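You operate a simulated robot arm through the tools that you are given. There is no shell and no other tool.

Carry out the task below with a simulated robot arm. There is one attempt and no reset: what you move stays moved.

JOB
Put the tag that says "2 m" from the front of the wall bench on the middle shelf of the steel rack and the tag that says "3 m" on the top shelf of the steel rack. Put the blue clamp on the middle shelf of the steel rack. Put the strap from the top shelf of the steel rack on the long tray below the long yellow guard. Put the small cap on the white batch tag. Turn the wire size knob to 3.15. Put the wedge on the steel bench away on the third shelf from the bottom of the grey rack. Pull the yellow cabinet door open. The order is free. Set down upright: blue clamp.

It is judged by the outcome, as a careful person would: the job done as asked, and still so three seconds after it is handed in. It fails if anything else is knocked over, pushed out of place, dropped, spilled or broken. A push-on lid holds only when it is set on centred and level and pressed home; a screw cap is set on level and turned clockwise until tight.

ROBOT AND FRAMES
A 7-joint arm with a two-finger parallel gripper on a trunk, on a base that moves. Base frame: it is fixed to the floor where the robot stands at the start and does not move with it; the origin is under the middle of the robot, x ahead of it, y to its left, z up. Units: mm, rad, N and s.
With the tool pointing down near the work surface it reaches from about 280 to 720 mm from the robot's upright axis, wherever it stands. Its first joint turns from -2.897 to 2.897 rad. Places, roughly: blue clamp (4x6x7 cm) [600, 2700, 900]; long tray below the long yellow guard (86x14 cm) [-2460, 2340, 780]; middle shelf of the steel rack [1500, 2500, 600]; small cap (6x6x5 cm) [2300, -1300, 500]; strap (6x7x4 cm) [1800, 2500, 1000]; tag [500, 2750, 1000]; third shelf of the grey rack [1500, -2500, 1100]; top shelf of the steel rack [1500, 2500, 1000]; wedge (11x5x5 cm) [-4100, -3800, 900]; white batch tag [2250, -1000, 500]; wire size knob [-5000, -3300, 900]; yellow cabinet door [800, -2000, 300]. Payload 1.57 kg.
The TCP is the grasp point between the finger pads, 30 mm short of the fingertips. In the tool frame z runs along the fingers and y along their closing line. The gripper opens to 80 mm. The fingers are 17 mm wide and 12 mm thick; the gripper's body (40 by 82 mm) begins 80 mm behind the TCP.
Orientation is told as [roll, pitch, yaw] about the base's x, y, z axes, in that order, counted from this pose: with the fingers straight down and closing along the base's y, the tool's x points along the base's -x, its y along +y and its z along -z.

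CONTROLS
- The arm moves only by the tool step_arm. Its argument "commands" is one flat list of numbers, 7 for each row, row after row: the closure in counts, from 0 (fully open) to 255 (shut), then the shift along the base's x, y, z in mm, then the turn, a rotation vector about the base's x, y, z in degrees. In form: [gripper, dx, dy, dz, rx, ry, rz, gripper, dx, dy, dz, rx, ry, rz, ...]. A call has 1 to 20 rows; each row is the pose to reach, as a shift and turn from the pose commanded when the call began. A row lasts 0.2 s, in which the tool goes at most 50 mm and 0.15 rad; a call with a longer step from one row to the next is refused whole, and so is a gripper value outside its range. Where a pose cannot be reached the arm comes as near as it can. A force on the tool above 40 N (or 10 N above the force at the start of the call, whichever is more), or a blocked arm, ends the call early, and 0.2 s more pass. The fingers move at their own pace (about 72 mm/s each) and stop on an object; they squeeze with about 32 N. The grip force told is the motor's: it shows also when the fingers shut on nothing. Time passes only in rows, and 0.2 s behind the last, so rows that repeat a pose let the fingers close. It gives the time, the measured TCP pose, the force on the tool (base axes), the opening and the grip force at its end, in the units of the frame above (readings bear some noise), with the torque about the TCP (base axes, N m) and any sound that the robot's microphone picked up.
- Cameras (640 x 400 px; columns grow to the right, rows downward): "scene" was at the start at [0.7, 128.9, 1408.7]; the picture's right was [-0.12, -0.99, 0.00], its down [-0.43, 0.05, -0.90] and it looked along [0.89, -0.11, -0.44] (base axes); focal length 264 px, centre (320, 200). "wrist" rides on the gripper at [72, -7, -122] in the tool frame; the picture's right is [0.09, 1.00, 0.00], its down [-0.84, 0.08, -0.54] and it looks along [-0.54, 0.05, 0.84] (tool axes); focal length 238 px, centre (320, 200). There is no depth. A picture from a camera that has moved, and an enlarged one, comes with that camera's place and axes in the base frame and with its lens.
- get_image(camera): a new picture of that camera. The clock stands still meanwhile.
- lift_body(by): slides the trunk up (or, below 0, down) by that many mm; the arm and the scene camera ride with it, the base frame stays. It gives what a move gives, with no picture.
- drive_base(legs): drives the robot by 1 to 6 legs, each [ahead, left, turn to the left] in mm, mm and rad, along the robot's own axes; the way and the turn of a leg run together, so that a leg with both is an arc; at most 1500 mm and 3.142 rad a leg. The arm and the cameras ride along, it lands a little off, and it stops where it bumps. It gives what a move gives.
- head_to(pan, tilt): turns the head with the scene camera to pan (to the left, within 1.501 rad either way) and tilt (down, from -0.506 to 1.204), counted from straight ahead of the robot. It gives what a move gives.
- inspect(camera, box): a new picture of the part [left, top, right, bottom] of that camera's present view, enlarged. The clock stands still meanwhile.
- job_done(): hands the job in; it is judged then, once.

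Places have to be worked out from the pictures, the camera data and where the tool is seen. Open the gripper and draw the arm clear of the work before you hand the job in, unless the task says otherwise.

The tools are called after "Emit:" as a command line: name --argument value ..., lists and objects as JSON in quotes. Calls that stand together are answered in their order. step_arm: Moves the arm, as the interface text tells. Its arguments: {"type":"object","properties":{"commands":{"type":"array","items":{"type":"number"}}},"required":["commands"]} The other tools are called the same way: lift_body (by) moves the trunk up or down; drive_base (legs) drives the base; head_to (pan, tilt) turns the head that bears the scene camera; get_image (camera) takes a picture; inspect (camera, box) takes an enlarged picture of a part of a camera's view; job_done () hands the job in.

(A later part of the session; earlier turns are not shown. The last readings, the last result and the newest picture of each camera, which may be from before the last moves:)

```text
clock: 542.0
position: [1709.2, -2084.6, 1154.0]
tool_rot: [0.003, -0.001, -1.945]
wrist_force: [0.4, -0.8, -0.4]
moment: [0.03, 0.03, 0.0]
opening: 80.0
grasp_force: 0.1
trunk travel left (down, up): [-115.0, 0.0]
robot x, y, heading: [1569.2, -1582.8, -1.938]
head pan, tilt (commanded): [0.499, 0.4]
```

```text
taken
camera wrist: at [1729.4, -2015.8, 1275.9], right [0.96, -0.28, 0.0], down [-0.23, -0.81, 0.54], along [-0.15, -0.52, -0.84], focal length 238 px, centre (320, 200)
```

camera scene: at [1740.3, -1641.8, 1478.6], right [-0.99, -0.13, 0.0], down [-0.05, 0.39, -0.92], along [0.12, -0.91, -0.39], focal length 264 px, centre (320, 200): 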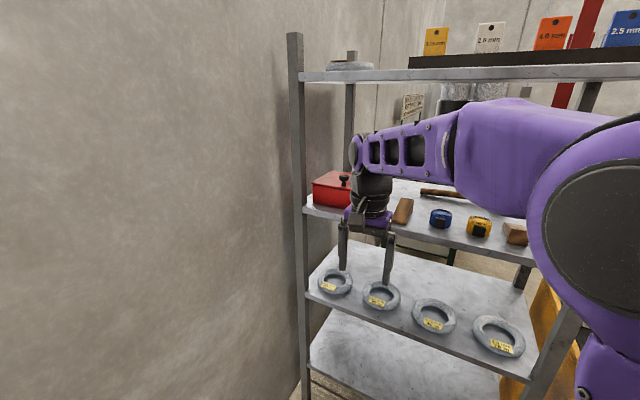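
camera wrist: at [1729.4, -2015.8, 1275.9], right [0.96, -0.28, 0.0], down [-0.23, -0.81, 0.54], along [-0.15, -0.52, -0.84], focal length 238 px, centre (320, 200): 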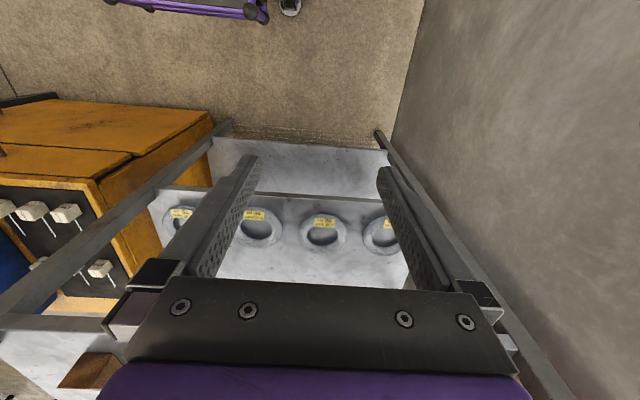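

Wedge is stored. Next the cabinet door: bring the arm back to the centre and move the base right to face the cabinet.

Emit:
step_arm --commands '[0, -40, 15.4, 0, 0, 0, 0, 0, -80, 30.8, 0, 0, 0, 0, 0, -120, 46.2, 0, 0, 0, 0, 0, -160, 61.6, 0, 0, 0, 0, 0, -200, 77, 0, 0, 0, 0, 0, -240, 92.4, 0, 0, 0, 0, 0, -280, 108, 0, 0, 0, 0, 0, -280, 108, 0, 0, 0, 0]'

Emit:
drive_base --legs '[[-150, -600, 0]]'

Emit:
get_image --camera "scene"

Emit:
get_image --camera "wrist"

```text
clock: 543.8
position: [1429.0, -1978.4, 1148.4]
tool_rot: [0.0, 0.012, -1.945]
wrist_force: [1.1, 0.0, -0.6]
moment: [-0.04, 0.01, 0.04]
opening: 79.9
grasp_force: 0.0
trunk travel left (down, up): [-115.0, 0.0]
robot x, y, heading: [1561.8, -1579.6, -1.943]
head pan, tilt (commanded): [0.499, 0.4]
```

```text
clock: 550.0
position: [927.1, -1619.5, 1150.9]
tool_rot: [0.002, 0.004, -1.943]
wrist_force: [-0.3, 0.3, -0.9]
moment: [-0.02, 0.01, 0.01]
opening: 80.0
grasp_force: 0.1
trunk travel left (down, up): [-115.0, 0.0]
robot x, y, heading: [1060.6, -1226.1, -1.943]
head pan, tilt (commanded): [0.499, 0.4]
```

```text
taken
camera scene: at [1215.3, -1284.1, 1482.4], right [-0.99, 0.11, 0.0], down [0.04, 0.35, -0.94], along [-0.1, -0.93, -0.35], focal length 264 px, centre (320, 200)
```

scene: 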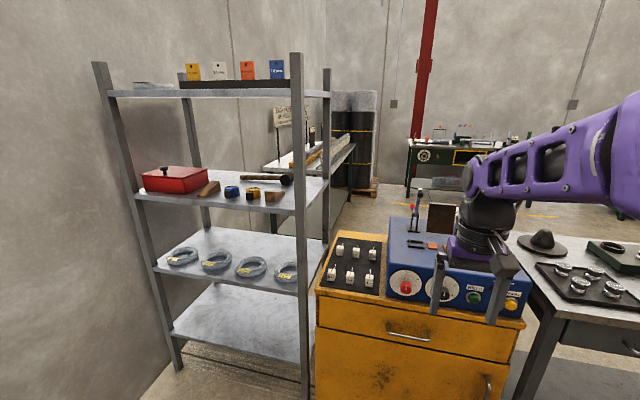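

```text
taken
camera wrist: at [947.6, -1551.1, 1273.4], right [0.96, -0.28, 0.0], down [-0.23, -0.81, 0.54], along [-0.15, -0.52, -0.84], focal length 238 px, centre (320, 200)
```

wrist: 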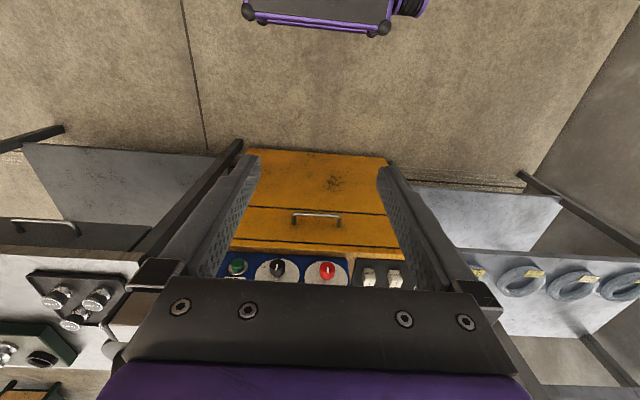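

Move the tool to the right side to clear the camera view, lower the trunk, and look down at the cabinet door.

Emit:
step_arm --commands '[0, -40, 15.4, 0, 0, 0, 0, 0, -80, 30.8, 0, 0, 0, 0, 0, -120, 46.2, 0, 0, 0, 0, 0, -160, 61.6, 0, 0, 0, 0, 0, -200, 77, 0, 0, 0, 0, 0, -235, 90.5, 0, 0, 0, 0, 0, -235, 90.5, 0, 0, 0, 0]'

Emit:
head_to --pan 0.0 --tilt 0.85

Emit:
get_image --camera "scene"

```text
clock: 551.6
position: [692.4, -1528.9, 1150.0]
tool_rot: [0.0, 0.005, -1.942]
wrist_force: [-0.3, -0.6, 0.7]
moment: [-0.01, 0.01, -0.03]
opening: 79.9
grasp_force: 0.0
trunk travel left (down, up): [-115.0, 0.0]
robot x, y, heading: [1062.4, -1225.2, -1.94]
head pan, tilt (commanded): [0.499, 0.4]
```

```text
clock: 552.5
position: [692.5, -1531.1, 1150.1]
tool_rot: [0.001, 0.007, -1.943]
wrist_force: [0.2, 0.3, 0.3]
moment: [-0.01, 0.04, -0.02]
opening: 80.2
grasp_force: 0.0
trunk travel left (down, up): [-115.0, 0.0]
robot x, y, heading: [1066.1, -1226.2, -1.941]
head pan, tilt (commanded): [0.0, 0.85]
```

```text
taken
camera scene: at [1197.4, -1264.6, 1439.5], right [-0.93, 0.36, 0.0], down [0.27, 0.7, -0.66], along [-0.24, -0.62, -0.75], focal length 264 px, centre (320, 200)
```

scene: 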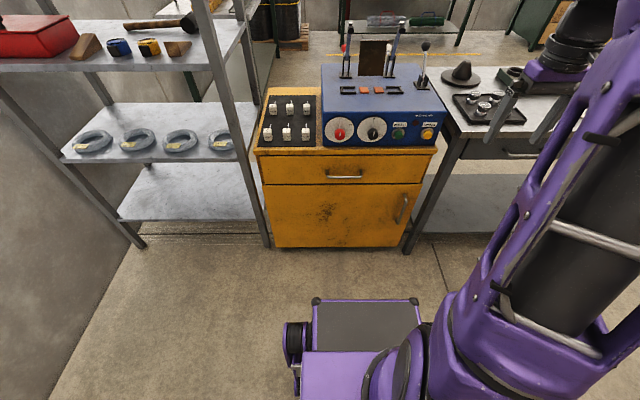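

Zoom in on the door and its handle.

Emit:
inspect --camera "scene" --box '[250, 140, 450, 260]'

Emit:
inspect --camera "scene" --box '[370, 170, 440, 260]'

```text
3.20 times, centred on (350, 200) of scene
camera zoom: at [1197.4, -1264.6, 1439.5], right [-0.93, 0.36, 0.0], down [0.27, 0.7, -0.66], along [-0.24, -0.62, -0.75], focal length 846 px, centre (224, 200)
```

zoom: 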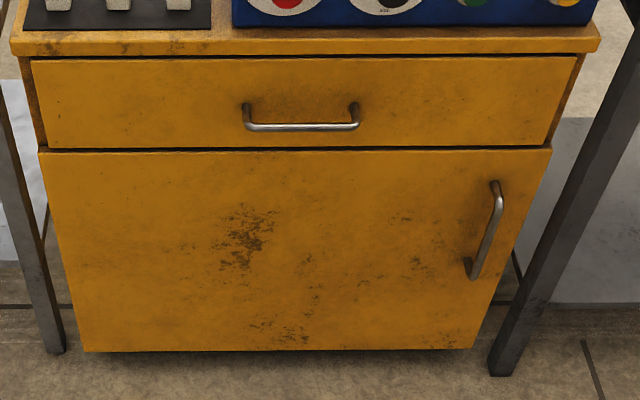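

```text
4.44 times, centred on (405, 215) of scene
camera zoom: at [1197.4, -1264.6, 1439.5], right [-0.93, 0.36, 0.0], down [0.27, 0.7, -0.66], along [-0.24, -0.62, -0.75], focal length 1175 px, centre (-58, 133)
```

zoom: 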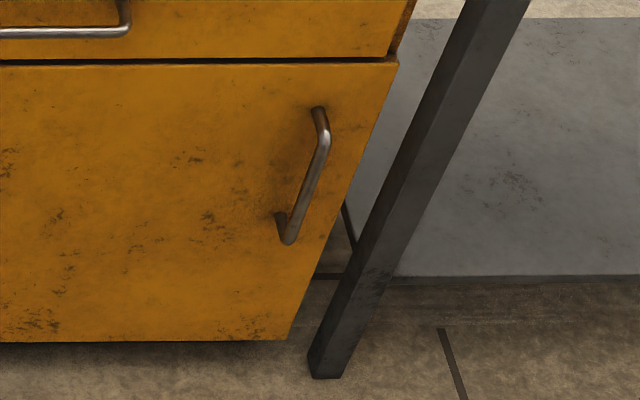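

The handle is a vertical rod at u≈1164, z≈303–514, ~35 mm off the door (door plane v≈-1609, hinge on the left at u≈1847). Lower the trunk and move the base to about 620 mm in front of the handle.

Emit:
lift_body --by -115

Emit:
drive_base --legs '[[195, -250, -0.003]]'

Emit:
get_image --camera "scene"

```text
clock: 554.0
position: [693.3, -1530.2, 1035.2]
tool_rot: [0.003, 0.006, -1.942]
wrist_force: [0.4, -0.6, -0.7]
moment: [-0.01, -0.02, 0.03]
opening: 79.9
grasp_force: 0.0
trunk travel left (down, up): [0.0, 115.0]
robot x, y, heading: [1065.1, -1225.8, -1.941]
head pan, tilt (commanded): [0.0, 0.85]
```

```text
clock: 557.0
position: [390.2, -1619.1, 1035.3]
tool_rot: [0.002, 0.006, -1.944]
wrist_force: [0.2, 0.0, -0.6]
moment: [-0.01, 0.03, -0.03]
opening: 80.2
grasp_force: 0.0
trunk travel left (down, up): [0.0, 115.0]
robot x, y, heading: [759.5, -1316.6, -1.94]
head pan, tilt (commanded): [0.0, 0.85]
```

```text
taken
camera scene: at [894.0, -1355.1, 1324.5], right [-0.93, 0.36, 0.0], down [0.27, 0.7, -0.66], along [-0.24, -0.61, -0.75], focal length 264 px, centre (320, 200)
```

scene: 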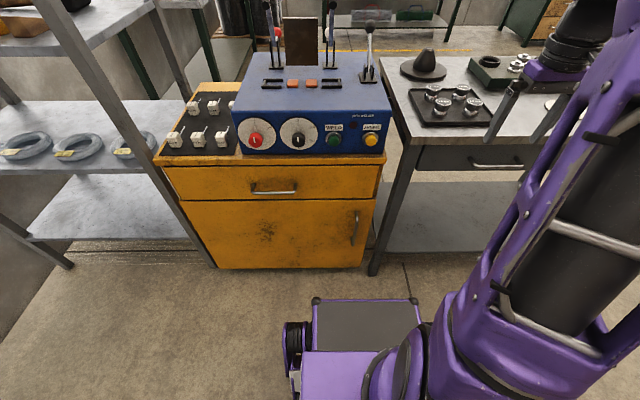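

Zoom on the handle from here.

Emit:
inspect --camera "scene" --box '[300, 170, 420, 290]'

```text
3.33 times, centred on (360, 230) of scene
camera zoom: at [894.0, -1355.1, 1324.5], right [-0.93, 0.36, 0.0], down [0.27, 0.7, -0.66], along [-0.24, -0.61, -0.75], focal length 881 px, centre (187, 100)
```

zoom: 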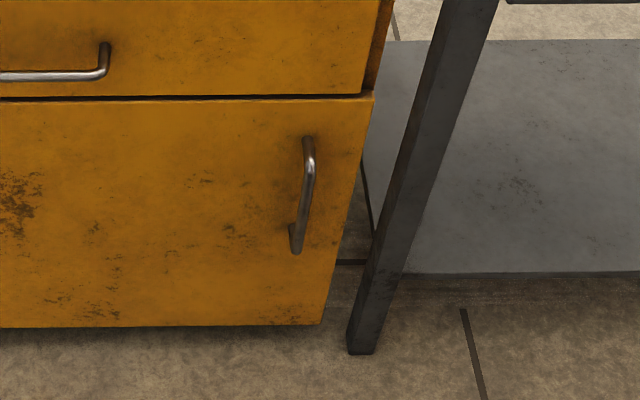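

Bring the tool to the handle's lateral position, then lower and pitch it 45° forward in front of the door.

Emit:
step_arm --commands '[0, 32.1, -18.8, -22.5, 0, 0, 0, 0, 64.3, -37.5, -45, 0, 0, 0, 0, 96.4, -56.3, -67.5, 0, 0, 0, 0, 128.5, -75, -90, 0, 0, 0, 0, 160.7, -93.8, -112.5, 0, 0, 0, 0, 192.8, -112.5, -135, 0, 0, 0, 0, 191, -117.2, -177.5, -5.25, 2.03, 0, 0, 189.2, -121.9, -220, -10.5, 4.05, 0, 0, 187.3, -126.5, -262.5, -15.7, 6.08, 0, 0, 185.5, -131.1, -305, -21, 8.1, 0, 0, 183.7, -135.8, -347.5, -26.2, 10.1, 0, 0, 181.9, -140.4, -390, -31.5, 12.2, 0, 0, 180, -145.1, -432.5, -36.7, 14.2, 0, 0, 178.2, -149.7, -475, -42, 16.2, 0, 0, 178.2, -149.7, -475, -42, 16.2, 0]'

Emit:
get_image --camera "wrist"

Emit:
get_image --camera "scene"

```text
clock: 560.2
position: [567.1, -1768.0, 562.5]
tool_rot: [0.006, -0.781, -1.946]
wrist_force: [0.5, 0.2, 0.7]
moment: [0.03, 0.02, 0.03]
opening: 80.1
grasp_force: 0.1
trunk travel left (down, up): [0.0, 115.0]
robot x, y, heading: [761.1, -1313.8, -1.938]
head pan, tilt (commanded): [0.0, 0.85]
```

```text
taken
camera wrist: at [611.6, -1638.1, 597.3], right [0.95, -0.3, -0.06], down [-0.01, -0.22, 0.97], along [-0.31, -0.93, -0.22], focal length 238 px, centre (320, 200)
```

wrist: 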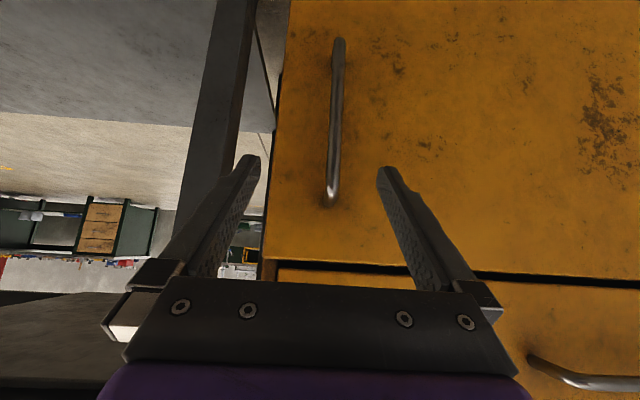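

```text
taken
camera scene: at [894.0, -1355.1, 1324.5], right [-0.93, 0.36, 0.0], down [0.27, 0.7, -0.66], along [-0.24, -0.61, -0.75], focal length 264 px, centre (320, 200)
```

scene: 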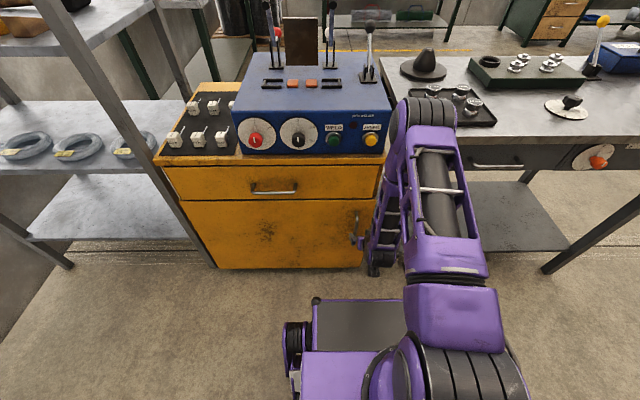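

Combining views: the door plane is at v≈-1566, and the rod at u≈1189, z≈365–540. Shift 18 mm left and advance 60% along the tool axis, then re-check.

Emit:
step_arm --commands '[0, 16.5, -6.4, 0, 0, 0, 0, 0, 5.6, -34.3, -30, 0, 0, 0, 0, -3.5, -57.6, -55, 0, 0, 0, 0, -3.5, -57.6, -55, 0, 0, 0]'

Emit:
get_image --camera "wrist"

Emit:
inspect --camera "scene" --box '[300, 150, 460, 290]'

```text
clock: 561.2
position: [565.6, -1826.7, 504.9]
tool_rot: [0.007, -0.78, -1.945]
wrist_force: [0.2, 0.2, -0.6]
moment: [-0.02, 0.0, 0.02]
opening: 80.1
grasp_force: 0.0
trunk travel left (down, up): [0.0, 115.0]
robot x, y, heading: [761.3, -1308.9, -1.942]
head pan, tilt (commanded): [0.0, 0.85]
```

```text
taken
camera wrist: at [608.5, -1696.4, 541.6], right [0.95, -0.3, -0.06], down [-0.01, -0.23, 0.97], along [-0.31, -0.93, -0.22], focal length 238 px, centre (320, 200)
```

wrist: 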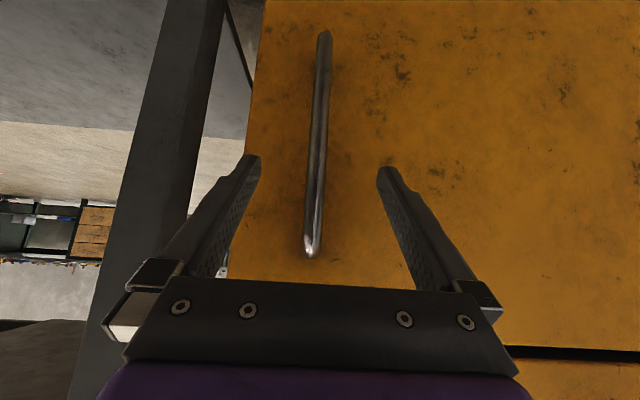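

```text
2.86 times, centred on (380, 220) of scene
camera zoom: at [894.0, -1355.1, 1324.5], right [-0.93, 0.36, 0.0], down [0.27, 0.7, -0.66], along [-0.24, -0.61, -0.75], focal length 755 px, centre (149, 143)
```

zoom: 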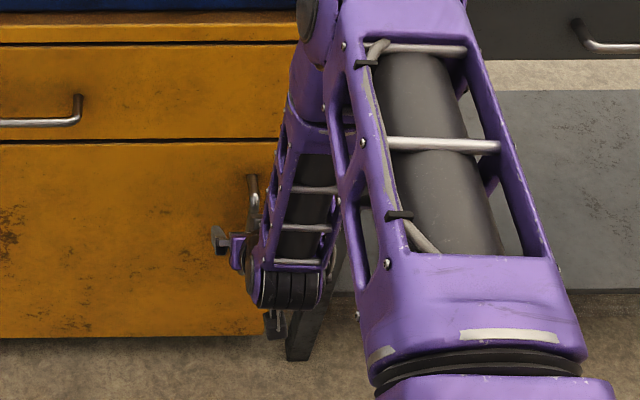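

The rod is between the fingers. Advance ~33 mm more along the axis and close.

Emit:
step_arm --commands '[0, -6, -15.4, -16.5, 0, 0, 0, 0, -12, -30.7, -33, 0, 0, 0, 0, -12, -30.7, -33, 0, 0, 0]'

Emit:
get_image --camera "wrist"

```text
clock: 562.0
position: [552.7, -1857.5, 472.3]
tool_rot: [0.007, -0.781, -1.946]
wrist_force: [0.0, 0.1, -1.1]
moment: [0.01, -0.01, -0.01]
opening: 80.1
grasp_force: 0.2
trunk travel left (down, up): [0.0, 115.0]
robot x, y, heading: [763.5, -1323.5, -1.941]
head pan, tilt (commanded): [0.0, 0.85]
```

```text
taken
camera wrist: at [596.4, -1727.7, 508.5], right [0.95, -0.3, -0.06], down [-0.01, -0.23, 0.97], along [-0.31, -0.93, -0.22], focal length 238 px, centre (320, 200)
```

wrist: 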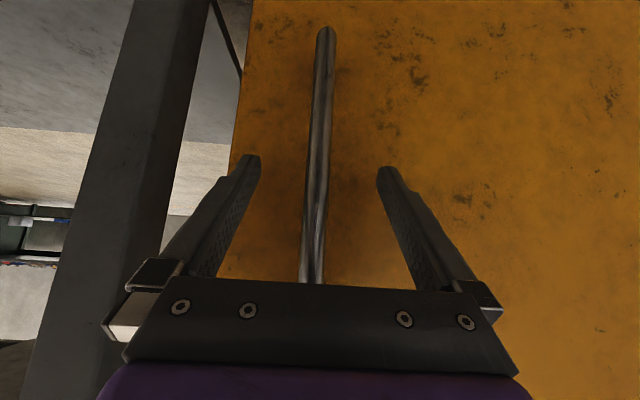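

Close on the rod.

Emit:
step_arm --commands '[150, 0, 0, 0, 0, 0, 0, 255, 0, 0, 0, 0, 0, 0, 255, 0, 0, 0, 0, 0, 0, 255, 0, 0, 0, 0, 0, 0]'

Emit:
get_image --camera "wrist"

```text
clock: 563.0
position: [550.2, -1856.3, 473.1]
tool_rot: [0.004, -0.78, -1.948]
wrist_force: [-9.1, 3.8, -1.1]
moment: [-0.04, 0.28, 0.03]
opening: 13.9
grasp_force: 30.5
trunk travel left (down, up): [0.0, 115.0]
robot x, y, heading: [759.2, -1313.6, -1.944]
head pan, tilt (commanded): [0.0, 0.85]
```

```text
taken
camera wrist: at [594.8, -1726.9, 508.7], right [0.95, -0.3, -0.06], down [-0.01, -0.23, 0.97], along [-0.31, -0.93, -0.22], focal length 238 px, centre (320, 200)
```

wrist: 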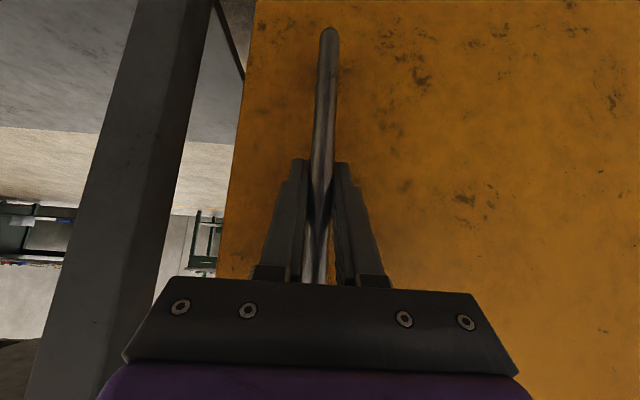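

Rod gripped (14 mm). Test a small straight pull of 25 mm with the arm to see how the door responds.

Emit:
step_arm --commands '[255, 1.8, 4.7, 0, 0, 0, 0, 255, 3.6, 9.3, 0, 0, 0, 0, 255, 5.5, 14, 0, 0, 0, 0, 255, 7.3, 18.6, 0, 0, 0, 0, 255, 9.1, 23.3, 0, 0, 0, 0, 255, 9.1, 23.3, 0, 0, 0, 0]'

Emit:
get_image --camera "scene"

```text
clock: 564.4
position: [561.1, -1833.4, 473.2]
tool_rot: [0.007, -0.78, -1.946]
wrist_force: [-7.3, 2.3, 0.3]
moment: [0.13, 0.26, 0.03]
opening: 13.9
grasp_force: 30.2
trunk travel left (down, up): [0.0, 115.0]
robot x, y, heading: [757.6, -1313.3, -1.942]
head pan, tilt (commanded): [0.0, 0.85]
```

```text
taken
camera scene: at [893.9, -1355.1, 1324.5], right [-0.93, 0.36, 0.0], down [0.27, 0.7, -0.66], along [-0.24, -0.61, -0.75], focal length 264 px, centre (320, 200)
```

scene: 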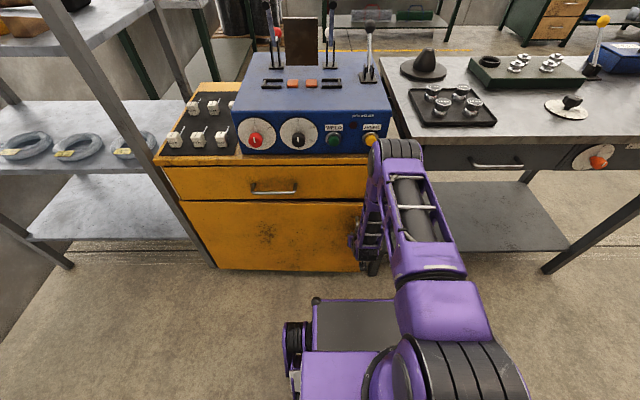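

The door moves freely. Now pull it along its arc with the base: one arc leg of -0.12 rad about the hinge, then check forces.

Emit:
drive_base --legs '[[-77, 75, -0.12]]'

Emit:
get_image --camera "scene"

```text
clock: 565.8
position: [599.9, -1767.2, 473.0]
tool_rot: [0.004, -0.781, -2.066]
wrist_force: [-15.7, 11.0, 0.9]
moment: [-0.1, 0.3, 0.12]
opening: 14.0
grasp_force: 30.1
trunk travel left (down, up): [0.0, 115.0]
robot x, y, heading: [860.1, -1276.8, -2.062]
head pan, tilt (commanded): [0.0, 0.85]
```

```text
taken
camera scene: at [987.9, -1332.1, 1324.6], right [-0.88, 0.47, 0.0], down [0.36, 0.66, -0.66], along [-0.31, -0.58, -0.75], focal length 264 px, centre (320, 200)
```

scene: 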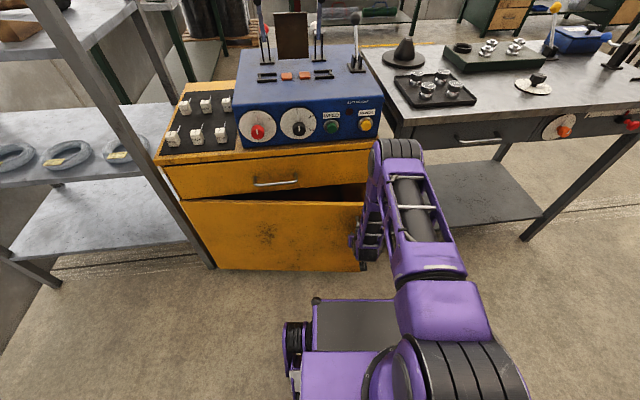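

Door is opening along with the robot. Slight side load (-u ≈19 N); shift the grip 5 mm to relieve it and continue with two more arc legs.

Emit:
step_arm --commands '[255, -4.7, 1.8, 0, 0, 0, 0, 255, -4.7, 1.8, 0, 0, 0, 0]'

Emit:
drive_base --legs '[[-96, 90, -0.15]]'

Emit:
get_image --camera "scene"

```text
clock: 566.4
position: [599.7, -1768.3, 472.6]
tool_rot: [0.009, -0.78, -2.062]
wrist_force: [19.7, -12.2, 0.7]
moment: [0.36, 0.34, -0.02]
opening: 13.8
grasp_force: 30.6
trunk travel left (down, up): [0.0, 115.0]
robot x, y, heading: [859.9, -1279.9, -2.059]
head pan, tilt (commanded): [0.0, 0.85]
```

```text
clock: 567.9
position: [655.5, -1692.5, 472.4]
tool_rot: [0.015, -0.78, -2.217]
wrist_force: [29.0, -24.6, -2.8]
moment: [0.14, 0.61, -0.07]
opening: 14.0
grasp_force: 30.4
trunk travel left (down, up): [0.0, 115.0]
robot x, y, heading: [985.7, -1242.0, -2.214]
head pan, tilt (commanded): [0.0, 0.85]
```

```text
taken
camera scene: at [1104.7, -1319.9, 1324.4], right [-0.8, 0.6, 0.0], down [0.45, 0.6, -0.66], along [-0.4, -0.53, -0.75], focal length 264 px, centre (320, 200)
```

scene: 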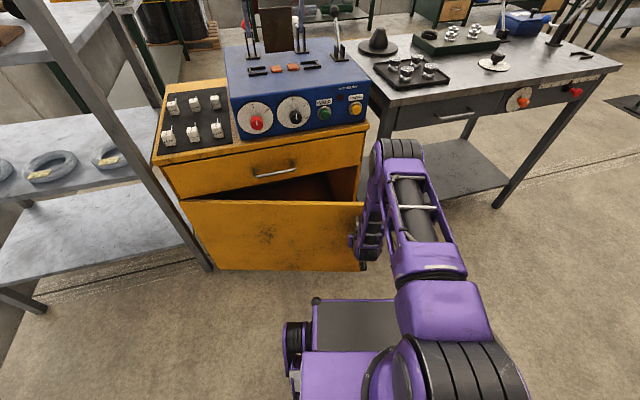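

Relieve the side load (shift ~4.5 mm along the force) and continue arcs with a slightly larger lateral component.

Emit:
step_arm --commands '[255, 3.4, -2.9, 0, 0, 0, 0, 255, 3.4, -2.9, 0, 0, 0, 0]'

Emit:
drive_base --legs '[[-96, 94, -0.15]]'

Emit:
get_image --camera "scene"

```text
clock: 568.5
position: [655.6, -1693.3, 471.7]
tool_rot: [0.01, -0.78, -2.219]
wrist_force: [-16.0, 14.9, 0.8]
moment: [0.04, 0.5, 0.08]
opening: 13.8
grasp_force: 30.4
trunk travel left (down, up): [0.0, 115.0]
robot x, y, heading: [986.4, -1245.5, -2.217]
head pan, tilt (commanded): [0.0, 0.85]
```

```text
clock: 570.1
position: [724.7, -1625.8, 472.2]
tool_rot: [0.005, -0.781, -2.365]
wrist_force: [-25.9, 28.7, 0.5]
moment: [0.14, 0.04, 0.11]
opening: 14.1
grasp_force: 30.2
trunk travel left (down, up): [0.0, 115.0]
robot x, y, heading: [1120.3, -1235.8, -2.364]
head pan, tilt (commanded): [0.0, 0.85]
```

```text
taken
camera scene: at [1224.1, -1325.1, 1324.6], right [-0.7, 0.71, 0.0], down [0.54, 0.53, -0.66], along [-0.47, -0.46, -0.75], focal length 264 px, centre (320, 200)
```

scene: 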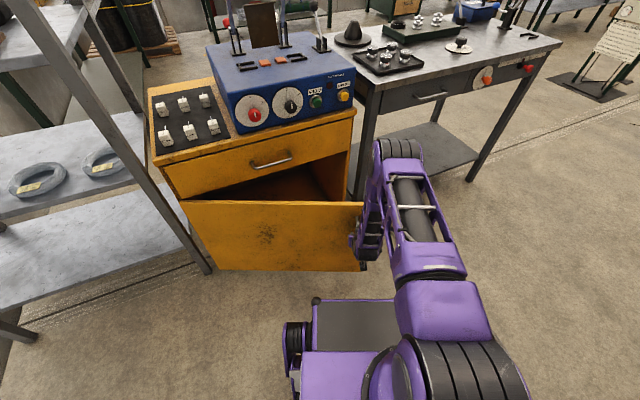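

Relieve again (2.9 mm to the right) and continue with another arc leg.

Emit:
step_arm --commands '[255, -2, 2.1, 0, 0, 0, 0, 255, -2, 2.1, 0, 0, 0, 0]'

Emit:
drive_base --legs '[[-96, 92.5, -0.15]]'

Emit:
get_image --camera "scene"

```text
clock: 570.7
position: [723.1, -1626.5, 472.4]
tool_rot: [0.005, -0.781, -2.363]
wrist_force: [8.8, -10.6, 3.3]
moment: [0.77, -0.24, -0.04]
opening: 14.0
grasp_force: 29.9
trunk travel left (down, up): [0.0, 115.0]
robot x, y, heading: [1116.8, -1228.9, -2.361]
head pan, tilt (commanded): [0.0, 0.85]
```

```text
clock: 572.2
position: [800.6, -1570.0, 472.1]
tool_rot: [0.004, -0.781, -2.513]
wrist_force: [6.3, -11.1, 2.5]
moment: [-0.08, 0.52, -0.01]
opening: 13.7
grasp_force: 30.4
trunk travel left (down, up): [0.0, 115.0]
robot x, y, heading: [1253.3, -1242.9, -2.512]
head pan, tilt (commanded): [0.0, 0.85]
```

```text
taken
camera scene: at [1343.3, -1349.4, 1324.5], right [-0.59, 0.81, 0.0], down [0.61, 0.44, -0.66], along [-0.53, -0.39, -0.75], focal length 264 px, centre (320, 200)
```

scene: 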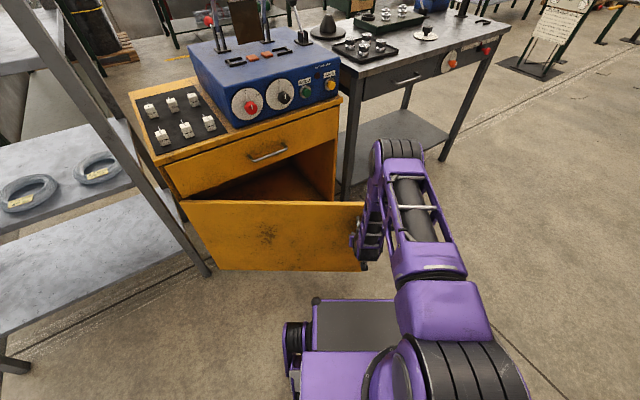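

Forces are low. One more arc leg of -0.15 rad.

Emit:
drive_base --legs '[[-96, 92.5, -0.15]]'

Emit:
get_image --camera "scene"

```text
clock: 573.8
position: [885.7, -1526.3, 472.5]
tool_rot: [0.002, -0.781, -2.666]
wrist_force: [-5.9, 15.0, 1.7]
moment: [-0.06, 0.29, 0.07]
opening: 14.0
grasp_force: 29.9
trunk travel left (down, up): [0.0, 115.0]
robot x, y, heading: [1381.9, -1270.2, -2.667]
head pan, tilt (commanded): [0.0, 0.85]
```

```text
taken
camera scene: at [1455.8, -1389.4, 1324.5], right [-0.46, 0.89, 0.0], down [0.67, 0.35, -0.66], along [-0.59, -0.3, -0.75], focal length 264 px, centre (320, 200)
```

scene: 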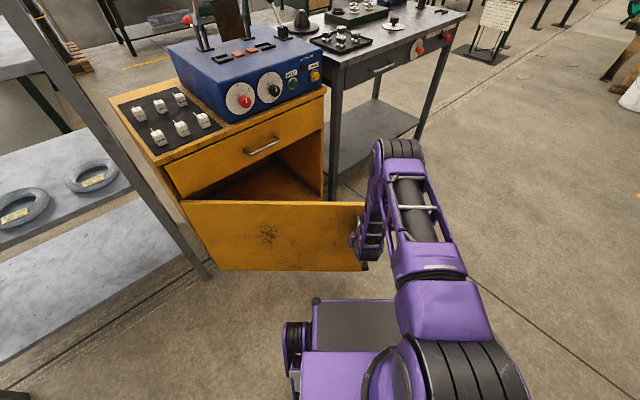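

The door is open ~43°. There isn't room behind me to pull further, so I'll release the handle, go around to the inner side, and push it wider. First release and retreat.

Emit:
step_arm --commands '[150, 0, 0, 0, 0, 0, 0, 0, 0, 0, 0, 0, 0, 0, 0, 0, 0, 0, 0, 0, 0, 0, 22, 11.4, 25, 0, 0, 0, 0, 44.5, 22.8, 50, 0, 0, 0, 0, 66.7, 34.2, 75, 0, 0, 0, 0, 80, 41, 115, 0, 0, 0, 0, 90, 46, 155, 0, 0, 0, 0, 90, 46, 155, 0, 0, 0]'

Emit:
get_image --camera "wrist"

Emit:
get_image --camera "scene"

```text
clock: 575.8
position: [977.6, -1478.8, 628.2]
tool_rot: [0.001, -0.781, -2.664]
wrist_force: [-0.8, 0.2, 0.0]
moment: [0.0, 0.01, -0.02]
opening: 80.2
grasp_force: 0.1
trunk travel left (down, up): [0.0, 115.0]
robot x, y, heading: [1380.5, -1271.0, -2.658]
head pan, tilt (commanded): [0.0, 0.85]
```

```text
taken
camera wrist: at [1096.3, -1410.4, 664.5], right [0.52, -0.85, -0.06], down [-0.15, -0.17, 0.97], along [-0.84, -0.49, -0.22], focal length 238 px, centre (320, 200)
```

wrist: 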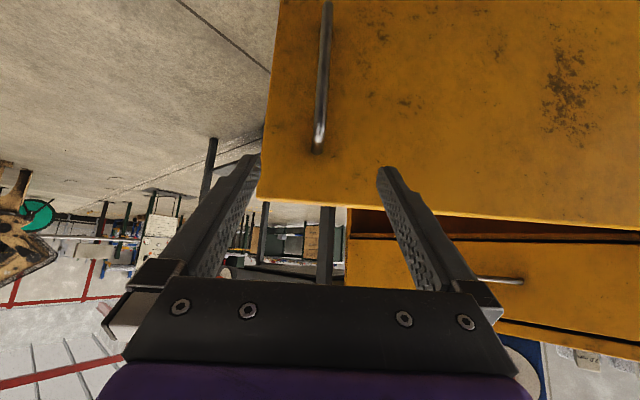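

```text
taken
camera scene: at [1455.8, -1389.7, 1324.5], right [-0.46, 0.89, 0.0], down [0.67, 0.35, -0.66], along [-0.59, -0.3, -0.75], focal length 264 px, centre (320, 200)
```

scene: 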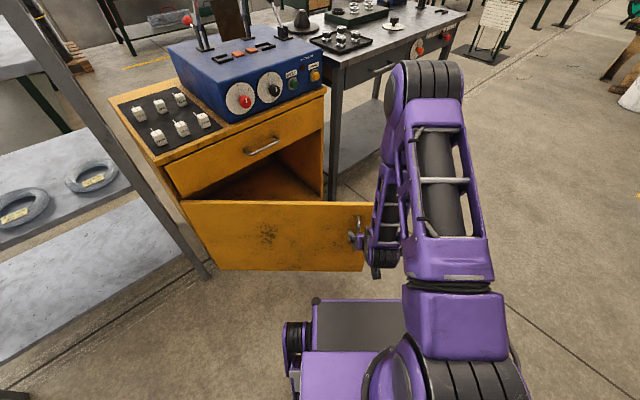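

The door stays put. Raise the arm, move the base to the other side (u≈1180), and face the cabinet so the fingers can reach over the door's top edge and push from inside.

Emit:
step_arm --commands '[0, 0, 0, 45, 0, 0, 0, 0, 0, 0, 90, 0, 0, 0, 0, 0, 0, 135, 0, 0, 0, 0, 0, 0, 180, 0, 0, 0, 0, 0, 0, 225, 0, 0, 0, 0, 0, 0, 225, 0, 0, 0]'

Emit:
drive_base --legs '[[-113, -98, 0], [374, -430, 0], [0, 0, 0.716], [90, 0, 0]]'

Emit:
head_to --pan 0.1 --tilt 0.85

Emit:
get_image --camera "scene"

```text
clock: 577.2
position: [976.3, -1477.7, 851.7]
tool_rot: [0.001, -0.78, -2.665]
wrist_force: [0.3, -0.4, 0.0]
moment: [0.03, -0.01, -0.04]
opening: 80.2
grasp_force: 0.2
trunk travel left (down, up): [0.0, 115.0]
robot x, y, heading: [1380.9, -1272.8, -2.66]
head pan, tilt (commanded): [0.0, 0.85]
```

```text
clock: 585.8
position: [703.4, -1430.7, 852.1]
tool_rot: [0.002, -0.779, -1.948]
wrist_force: [-0.3, 0.2, 0.5]
moment: [0.0, 0.01, 0.01]
opening: 79.5
grasp_force: 0.0
trunk travel left (down, up): [0.0, 115.0]
robot x, y, heading: [870.2, -1007.0, -1.943]
head pan, tilt (commanded): [0.0, 0.85]
```

```text
clock: 586.4
position: [703.5, -1429.5, 852.7]
tool_rot: [0.0, -0.78, -1.948]
wrist_force: [-0.6, 0.2, 0.6]
moment: [-0.03, -0.01, 0.02]
opening: 80.1
grasp_force: 0.1
trunk travel left (down, up): [0.0, 115.0]
robot x, y, heading: [872.4, -1005.7, -1.945]
head pan, tilt (commanded): [0.099, 0.85]
```

```text
taken
camera scene: at [1013.1, -1049.5, 1324.5], right [-0.96, 0.27, 0.0], down [0.2, 0.72, -0.66], along [-0.18, -0.64, -0.75], focal length 264 px, centre (320, 200)
```

scene: 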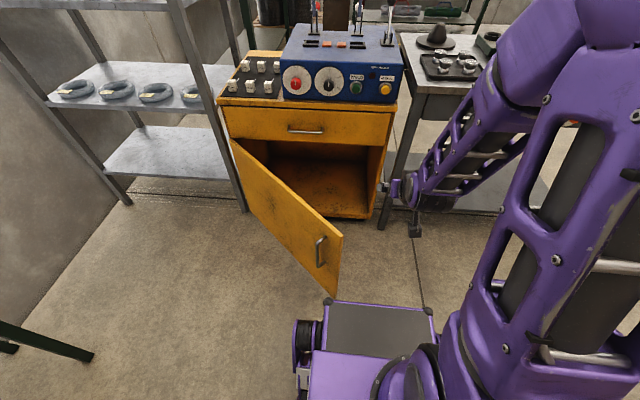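

The door is open about 45° with the inner side visible. Move the tool (closed, vertical) to the inner side of the door, above it first.

Emit:
step_arm --commands '[255, 21.7, -38, -3, 7, -2.7, 0, 255, 43.3, -76, -6, 14, -5.5, 0, 255, 65, -114, -10, 21, -8.2, 0, 255, 86.6, -152, -13, 28, -10.9, 0, 255, 108.3, -190, -16, 35, -13.7, 0, 255, 129.9, -227.9, -20, 41.9, -16.4, 0, 255, 129.9, -227.9, -20, 41.9, -16.4, 0]'

Emit:
get_image --camera "wrist"

Emit:
get_image --camera "scene"

```text
clock: 588.0
position: [833.8, -1657.1, 832.8]
tool_rot: [-0.001, 0.007, -1.949]
wrist_force: [-0.2, 0.5, 0.1]
moment: [-0.01, 0.01, 0.0]
opening: 0.0
grasp_force: 21.5
trunk travel left (down, up): [0.0, 115.0]
robot x, y, heading: [871.9, -1007.5, -1.941]
head pan, tilt (commanded): [0.099, 0.85]
```

```text
taken
camera wrist: at [854.6, -1588.9, 954.6], right [0.96, -0.28, 0.0], down [-0.24, -0.81, 0.54], along [-0.15, -0.51, -0.84], focal length 238 px, centre (320, 200)
```

wrist: 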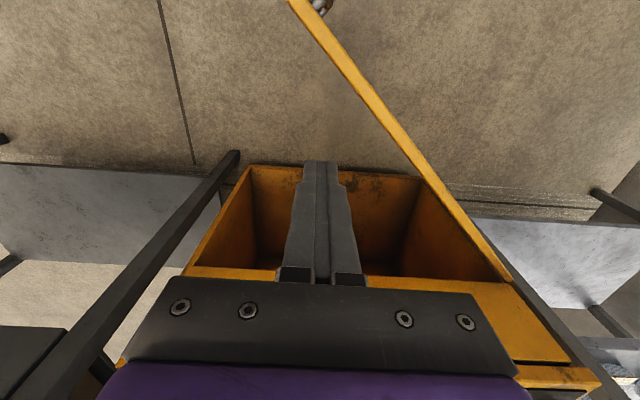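

```text
taken
camera scene: at [1013.1, -1049.6, 1324.5], right [-0.96, 0.27, 0.0], down [0.2, 0.72, -0.66], along [-0.18, -0.64, -0.75], focal length 264 px, centre (320, 200)
```

scene: 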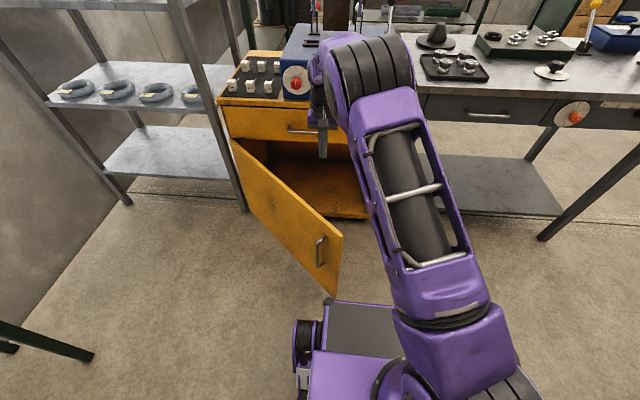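

The closed fingers are ~60 mm on the inner side of the door. Turn the head slightly right to keep clear of the elbow, and lower the fingers to z≈575 (below the door's top edge at ≈613).

Emit:
head_to --pan -0.3 --tilt 0.7

Emit:
step_arm --commands '[255, 0, 0, -43, 0, 0, 0, 255, 0, 0, -86, 0, 0, 0, 255, 0, 0, -129, 0, 0, 0, 255, 0, 0, -172, 0, 0, 0, 255, 0, 0, -215, 0, 0, 0, 255, 0, 0, -256, 0, 0, 0, 255, 0, 0, -256, 0, 0, 0]'

Emit:
get_image --camera "wrist"

Emit:
get_image --camera "scene"

```text
clock: 588.9
position: [833.9, -1657.1, 833.2]
tool_rot: [0.001, 0.006, -1.947]
wrist_force: [1.0, -0.5, 0.3]
moment: [0.01, 0.02, -0.02]
opening: 0.0
grasp_force: 20.7
trunk travel left (down, up): [0.0, 115.0]
robot x, y, heading: [874.0, -1007.4, -1.948]
head pan, tilt (commanded): [-0.3, 0.7]
```

```text
clock: 590.5
position: [834.1, -1657.5, 575.9]
tool_rot: [-0.002, 0.004, -1.945]
wrist_force: [0.5, 0.8, 0.4]
moment: [0.01, -0.01, 0.01]
opening: 0.0
grasp_force: 21.3
trunk travel left (down, up): [0.0, 115.0]
robot x, y, heading: [873.6, -1007.9, -1.944]
head pan, tilt (commanded): [-0.3, 0.7]
```

```text
taken
camera wrist: at [855.0, -1589.1, 698.7], right [0.96, -0.28, 0.0], down [-0.24, -0.81, 0.54], along [-0.15, -0.52, -0.84], focal length 238 px, centre (320, 200)
```

wrist: 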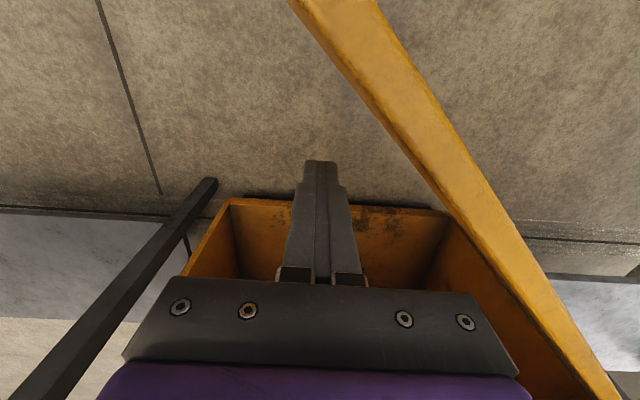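

```text
taken
camera scene: at [981.3, -1040.6, 1336.8], right [-0.78, 0.62, 0.0], down [0.4, 0.5, -0.76], along [-0.48, -0.6, -0.64], focal length 264 px, centre (320, 200)
```

scene: 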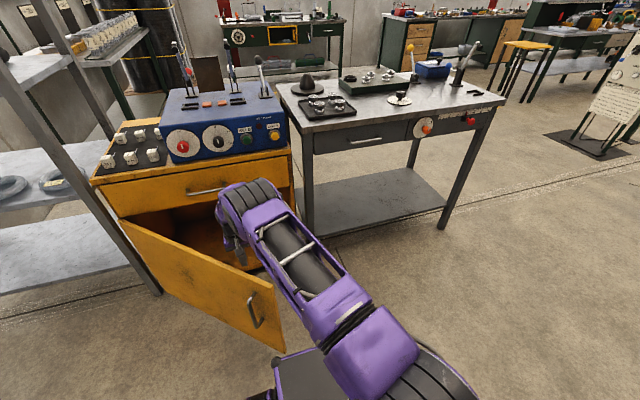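

Fingers are on the inner side below the door's top edge. Push the door outward along the planned path in stages.

Emit:
step_arm --commands '[255, 30, 9.4, 0, 0, 0, 0, 255, 60, 18.8, 0, 0, 0, 0, 255, 90, 28.2, 0, 0, 0, 0, 255, 120, 37.6, 0, 0, 0, 0, 255, 150, 47, 0, 0, 0, 0, 255, 180, 56.4, 0, 0, 0, 0, 255, 180, 56.4, 0, 0, 0, 0]'

Emit:
get_image --camera "wrist"

Emit:
get_image --camera "scene"

```text
clock: 592.0
position: [1000.9, -1604.8, 577.1]
tool_rot: [-0.01, -0.007, -1.957]
wrist_force: [-3.0, -0.6, -0.5]
moment: [-0.03, -0.05, -0.04]
opening: 0.0
grasp_force: 21.6
trunk travel left (down, up): [0.0, 115.0]
robot x, y, heading: [873.8, -1006.6, -1.946]
head pan, tilt (commanded): [-0.3, 0.7]
stopped in row 7: the force on the tool passed its limit at 44 N (the readings are from after the stop); the commanded pose is now the measured one
```

```text
taken
camera wrist: at [1022.8, -1535.9, 698.9], right [0.96, -0.29, -0.01], down [-0.24, -0.8, 0.55], along [-0.17, -0.52, -0.84], focal length 238 px, centre (320, 200)
```

wrist: 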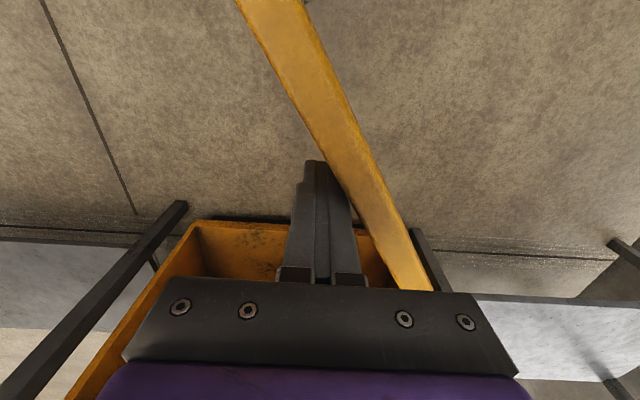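

```text
taken
camera scene: at [980.7, -1040.4, 1336.8], right [-0.78, 0.63, 0.0], down [0.4, 0.5, -0.76], along [-0.48, -0.6, -0.64], focal length 264 px, centre (320, 200)
```

scene: 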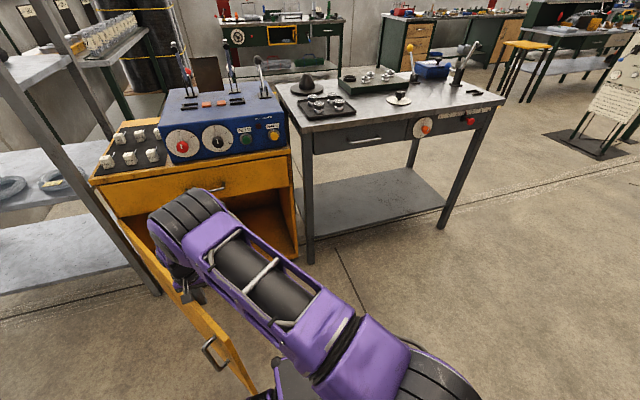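

The door's free edge has reached my base's corner. Back the base up (fingers keep pushing the door open), then slide left to swing it wider.

Emit:
drive_base --legs '[[-90, 0, 0], [-90, 225, 0]]'

Emit:
get_image --camera "wrist"

Emit:
head_to --pan 0.0 --tilt 0.8

Emit:
get_image --camera "scene"

```text
clock: 595.5
position: [1275.9, -1520.9, 577.3]
tool_rot: [-0.011, -0.007, -1.956]
wrist_force: [-0.2, 0.1, -1.0]
moment: [-0.01, 0.03, -0.02]
opening: 0.0
grasp_force: 21.4
trunk travel left (down, up): [0.0, 115.0]
robot x, y, heading: [1146.8, -919.3, -1.946]
head pan, tilt (commanded): [-0.3, 0.7]
```

```text
taken
camera wrist: at [1299.2, -1451.3, 699.0], right [0.96, -0.29, -0.01], down [-0.24, -0.8, 0.55], along [-0.17, -0.52, -0.84], focal length 238 px, centre (320, 200)
```

wrist: 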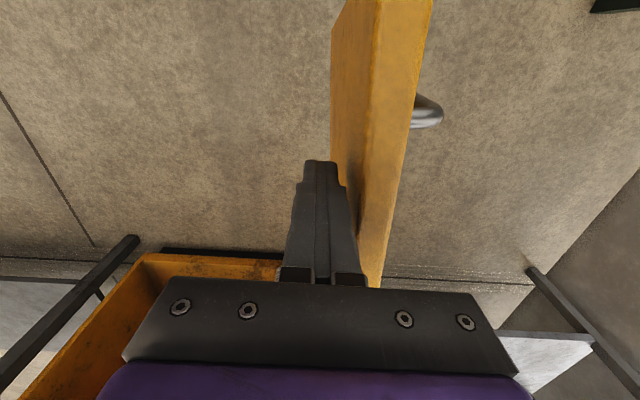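

```text
clock: 596.3
position: [1276.1, -1520.6, 577.8]
tool_rot: [-0.012, -0.005, -1.956]
wrist_force: [0.5, -0.4, 0.4]
moment: [0.02, -0.01, -0.01]
opening: 0.1
grasp_force: 20.9
trunk travel left (down, up): [0.0, 115.0]
robot x, y, heading: [1148.3, -922.0, -1.946]
head pan, tilt (commanded): [0.0, 0.799]
```

```text
taken
camera scene: at [1280.1, -964.7, 1328.5], right [-0.93, 0.37, 0.0], down [0.26, 0.67, -0.7], along [-0.26, -0.65, -0.72], focal length 264 px, centre (320, 200)
```

scene: 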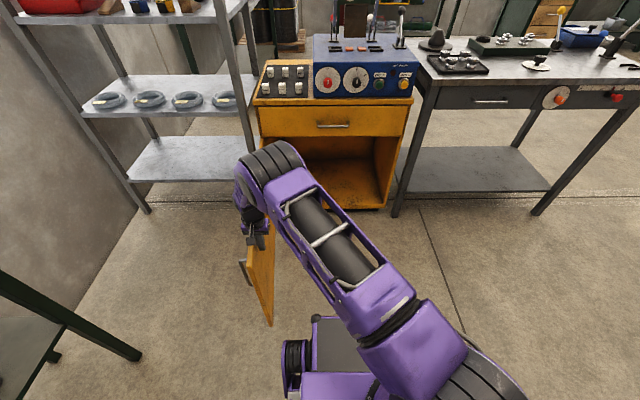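

The door is open nearly 90°. Move the fingers off the door, raise the arm clear, and back the base away.

Emit:
step_arm --commands '[255, -14, 5.5, 0, 0, 0, 0, 255, -28, 11, 5, 0, 0, 0, 255, -28, 11, 50, 0, 0, 0, 255, -28, 11, 95, 0, 0, 0, 255, -28, 11, 140, 0, 0, 0, 200, -28, 11, 185, 0, 0, 0, 100, -28, 11, 230, 0, 0, 0, 0, -28, 11, 275, 0, 0, 0, 0, -28, 11, 320, 0, 0, 0, 0, -28, 11, 320, 0, 0, 0]'

Emit:
drive_base --legs '[[-350, -100, 0]]'

Emit:
get_image --camera "scene"

```text
clock: 598.5
position: [1247.5, -1508.7, 898.3]
tool_rot: [-0.011, -0.006, -1.958]
wrist_force: [0.4, 0.4, 0.4]
moment: [-0.02, 0.03, 0.03]
opening: 79.9
grasp_force: 0.1
trunk travel left (down, up): [0.0, 115.0]
robot x, y, heading: [1149.5, -919.7, -1.947]
head pan, tilt (commanded): [0.0, 0.799]
```

```text
clock: 600.9
position: [1282.9, -1146.1, 897.3]
tool_rot: [-0.01, -0.007, -1.956]
wrist_force: [-0.8, 0.1, -0.4]
moment: [0.0, 0.0, -0.02]
opening: 80.0
grasp_force: 0.1
trunk travel left (down, up): [0.0, 115.0]
robot x, y, heading: [1181.4, -559.0, -1.949]
head pan, tilt (commanded): [0.0, 0.799]
```

```text
taken
camera scene: at [1314.7, -602.1, 1328.5], right [-0.93, 0.37, 0.0], down [0.26, 0.67, -0.7], along [-0.26, -0.65, -0.72], focal length 264 px, centre (320, 200)
```

scene: 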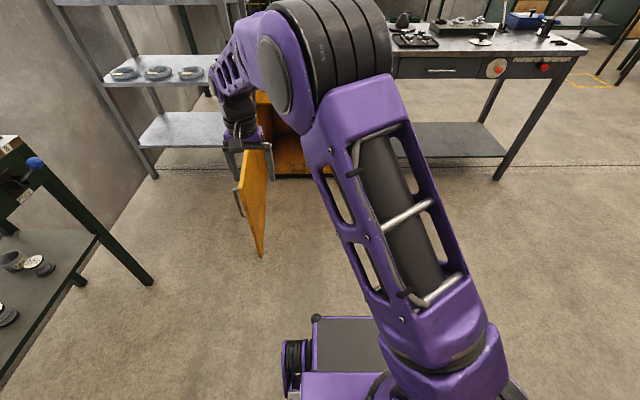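

Swing the tool to the right to get a clear view and verify the door, the rack and the sample table.

Emit:
step_arm --commands '[0, -41, 16, 15, 0, 0, 0, 0, -82, 32, 30, 0, 0, 0, 0, -123, 48, 45, 0, 0, 0, 0, -164, 65, 60, 0, 0, 0, 0, -205, 81, 75, 0, 0, 0, 0, -246, 97, 90, 0, 0, 0, 0, -280, 125, 100, 0, 0, 0, 0, -310, 155, 105, 0, 0, 0, 0, -310, 155, 105, 0, 0, 0]'

Emit:
head_to --pan 0.1 --tilt 0.5

Emit:
get_image --camera "scene"

Emit:
head_to --pan 1.2 --tilt 0.6

Emit:
get_image --camera "scene"

```text
clock: 602.9
position: [972.4, -992.0, 1002.4]
tool_rot: [-0.009, -0.008, -1.956]
wrist_force: [0.0, -0.2, 0.5]
moment: [0.02, -0.02, -0.02]
opening: 80.0
grasp_force: 0.0
trunk travel left (down, up): [0.0, 115.0]
robot x, y, heading: [1184.6, -560.9, -1.945]
head pan, tilt (commanded): [0.0, 0.799]
```

```text
clock: 603.7
position: [972.2, -992.5, 1001.5]
tool_rot: [-0.01, -0.007, -1.957]
wrist_force: [0.2, -0.5, 0.2]
moment: [0.01, 0.02, 0.01]
opening: 80.2
grasp_force: 0.1
trunk travel left (down, up): [0.0, 115.0]
robot x, y, heading: [1181.5, -557.3, -1.943]
head pan, tilt (commanded): [0.099, 0.499]
```

```text
taken
camera scene: at [1319.5, -614.5, 1354.4], right [-0.96, 0.27, 0.0], down [0.13, 0.46, -0.88], along [-0.24, -0.84, -0.48], focal length 264 px, centre (320, 200)
```

scene: 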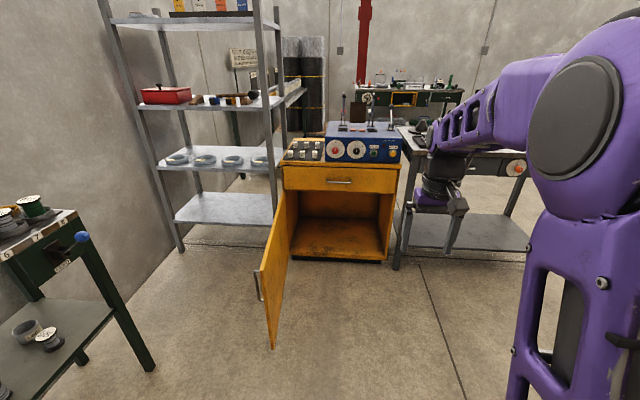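

```text
clock: 605.0
position: [972.3, -992.8, 1002.2]
tool_rot: [-0.01, -0.008, -1.955]
wrist_force: [-0.5, 0.3, -0.3]
moment: [-0.01, -0.01, -0.02]
opening: 80.1
grasp_force: 0.2
trunk travel left (down, up): [0.0, 115.0]
robot x, y, heading: [1181.7, -558.7, -1.944]
head pan, tilt (commanded): [1.201, 0.6]
```

```text
taken
camera scene: at [1409.2, -587.0, 1345.4], right [-0.68, -0.73, 0.0], down [-0.41, 0.38, -0.83], along [0.61, -0.56, -0.56], focal length 264 px, centre (320, 200)
```

scene: 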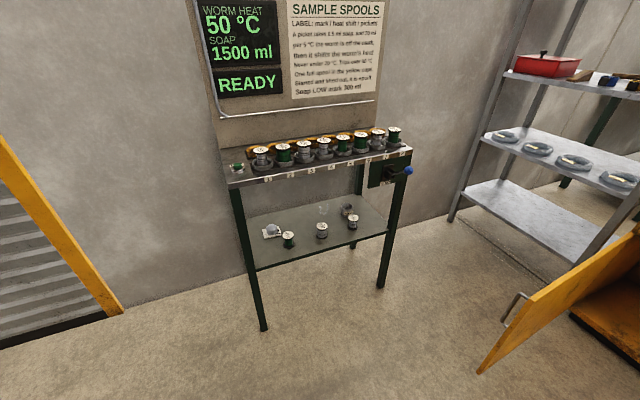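

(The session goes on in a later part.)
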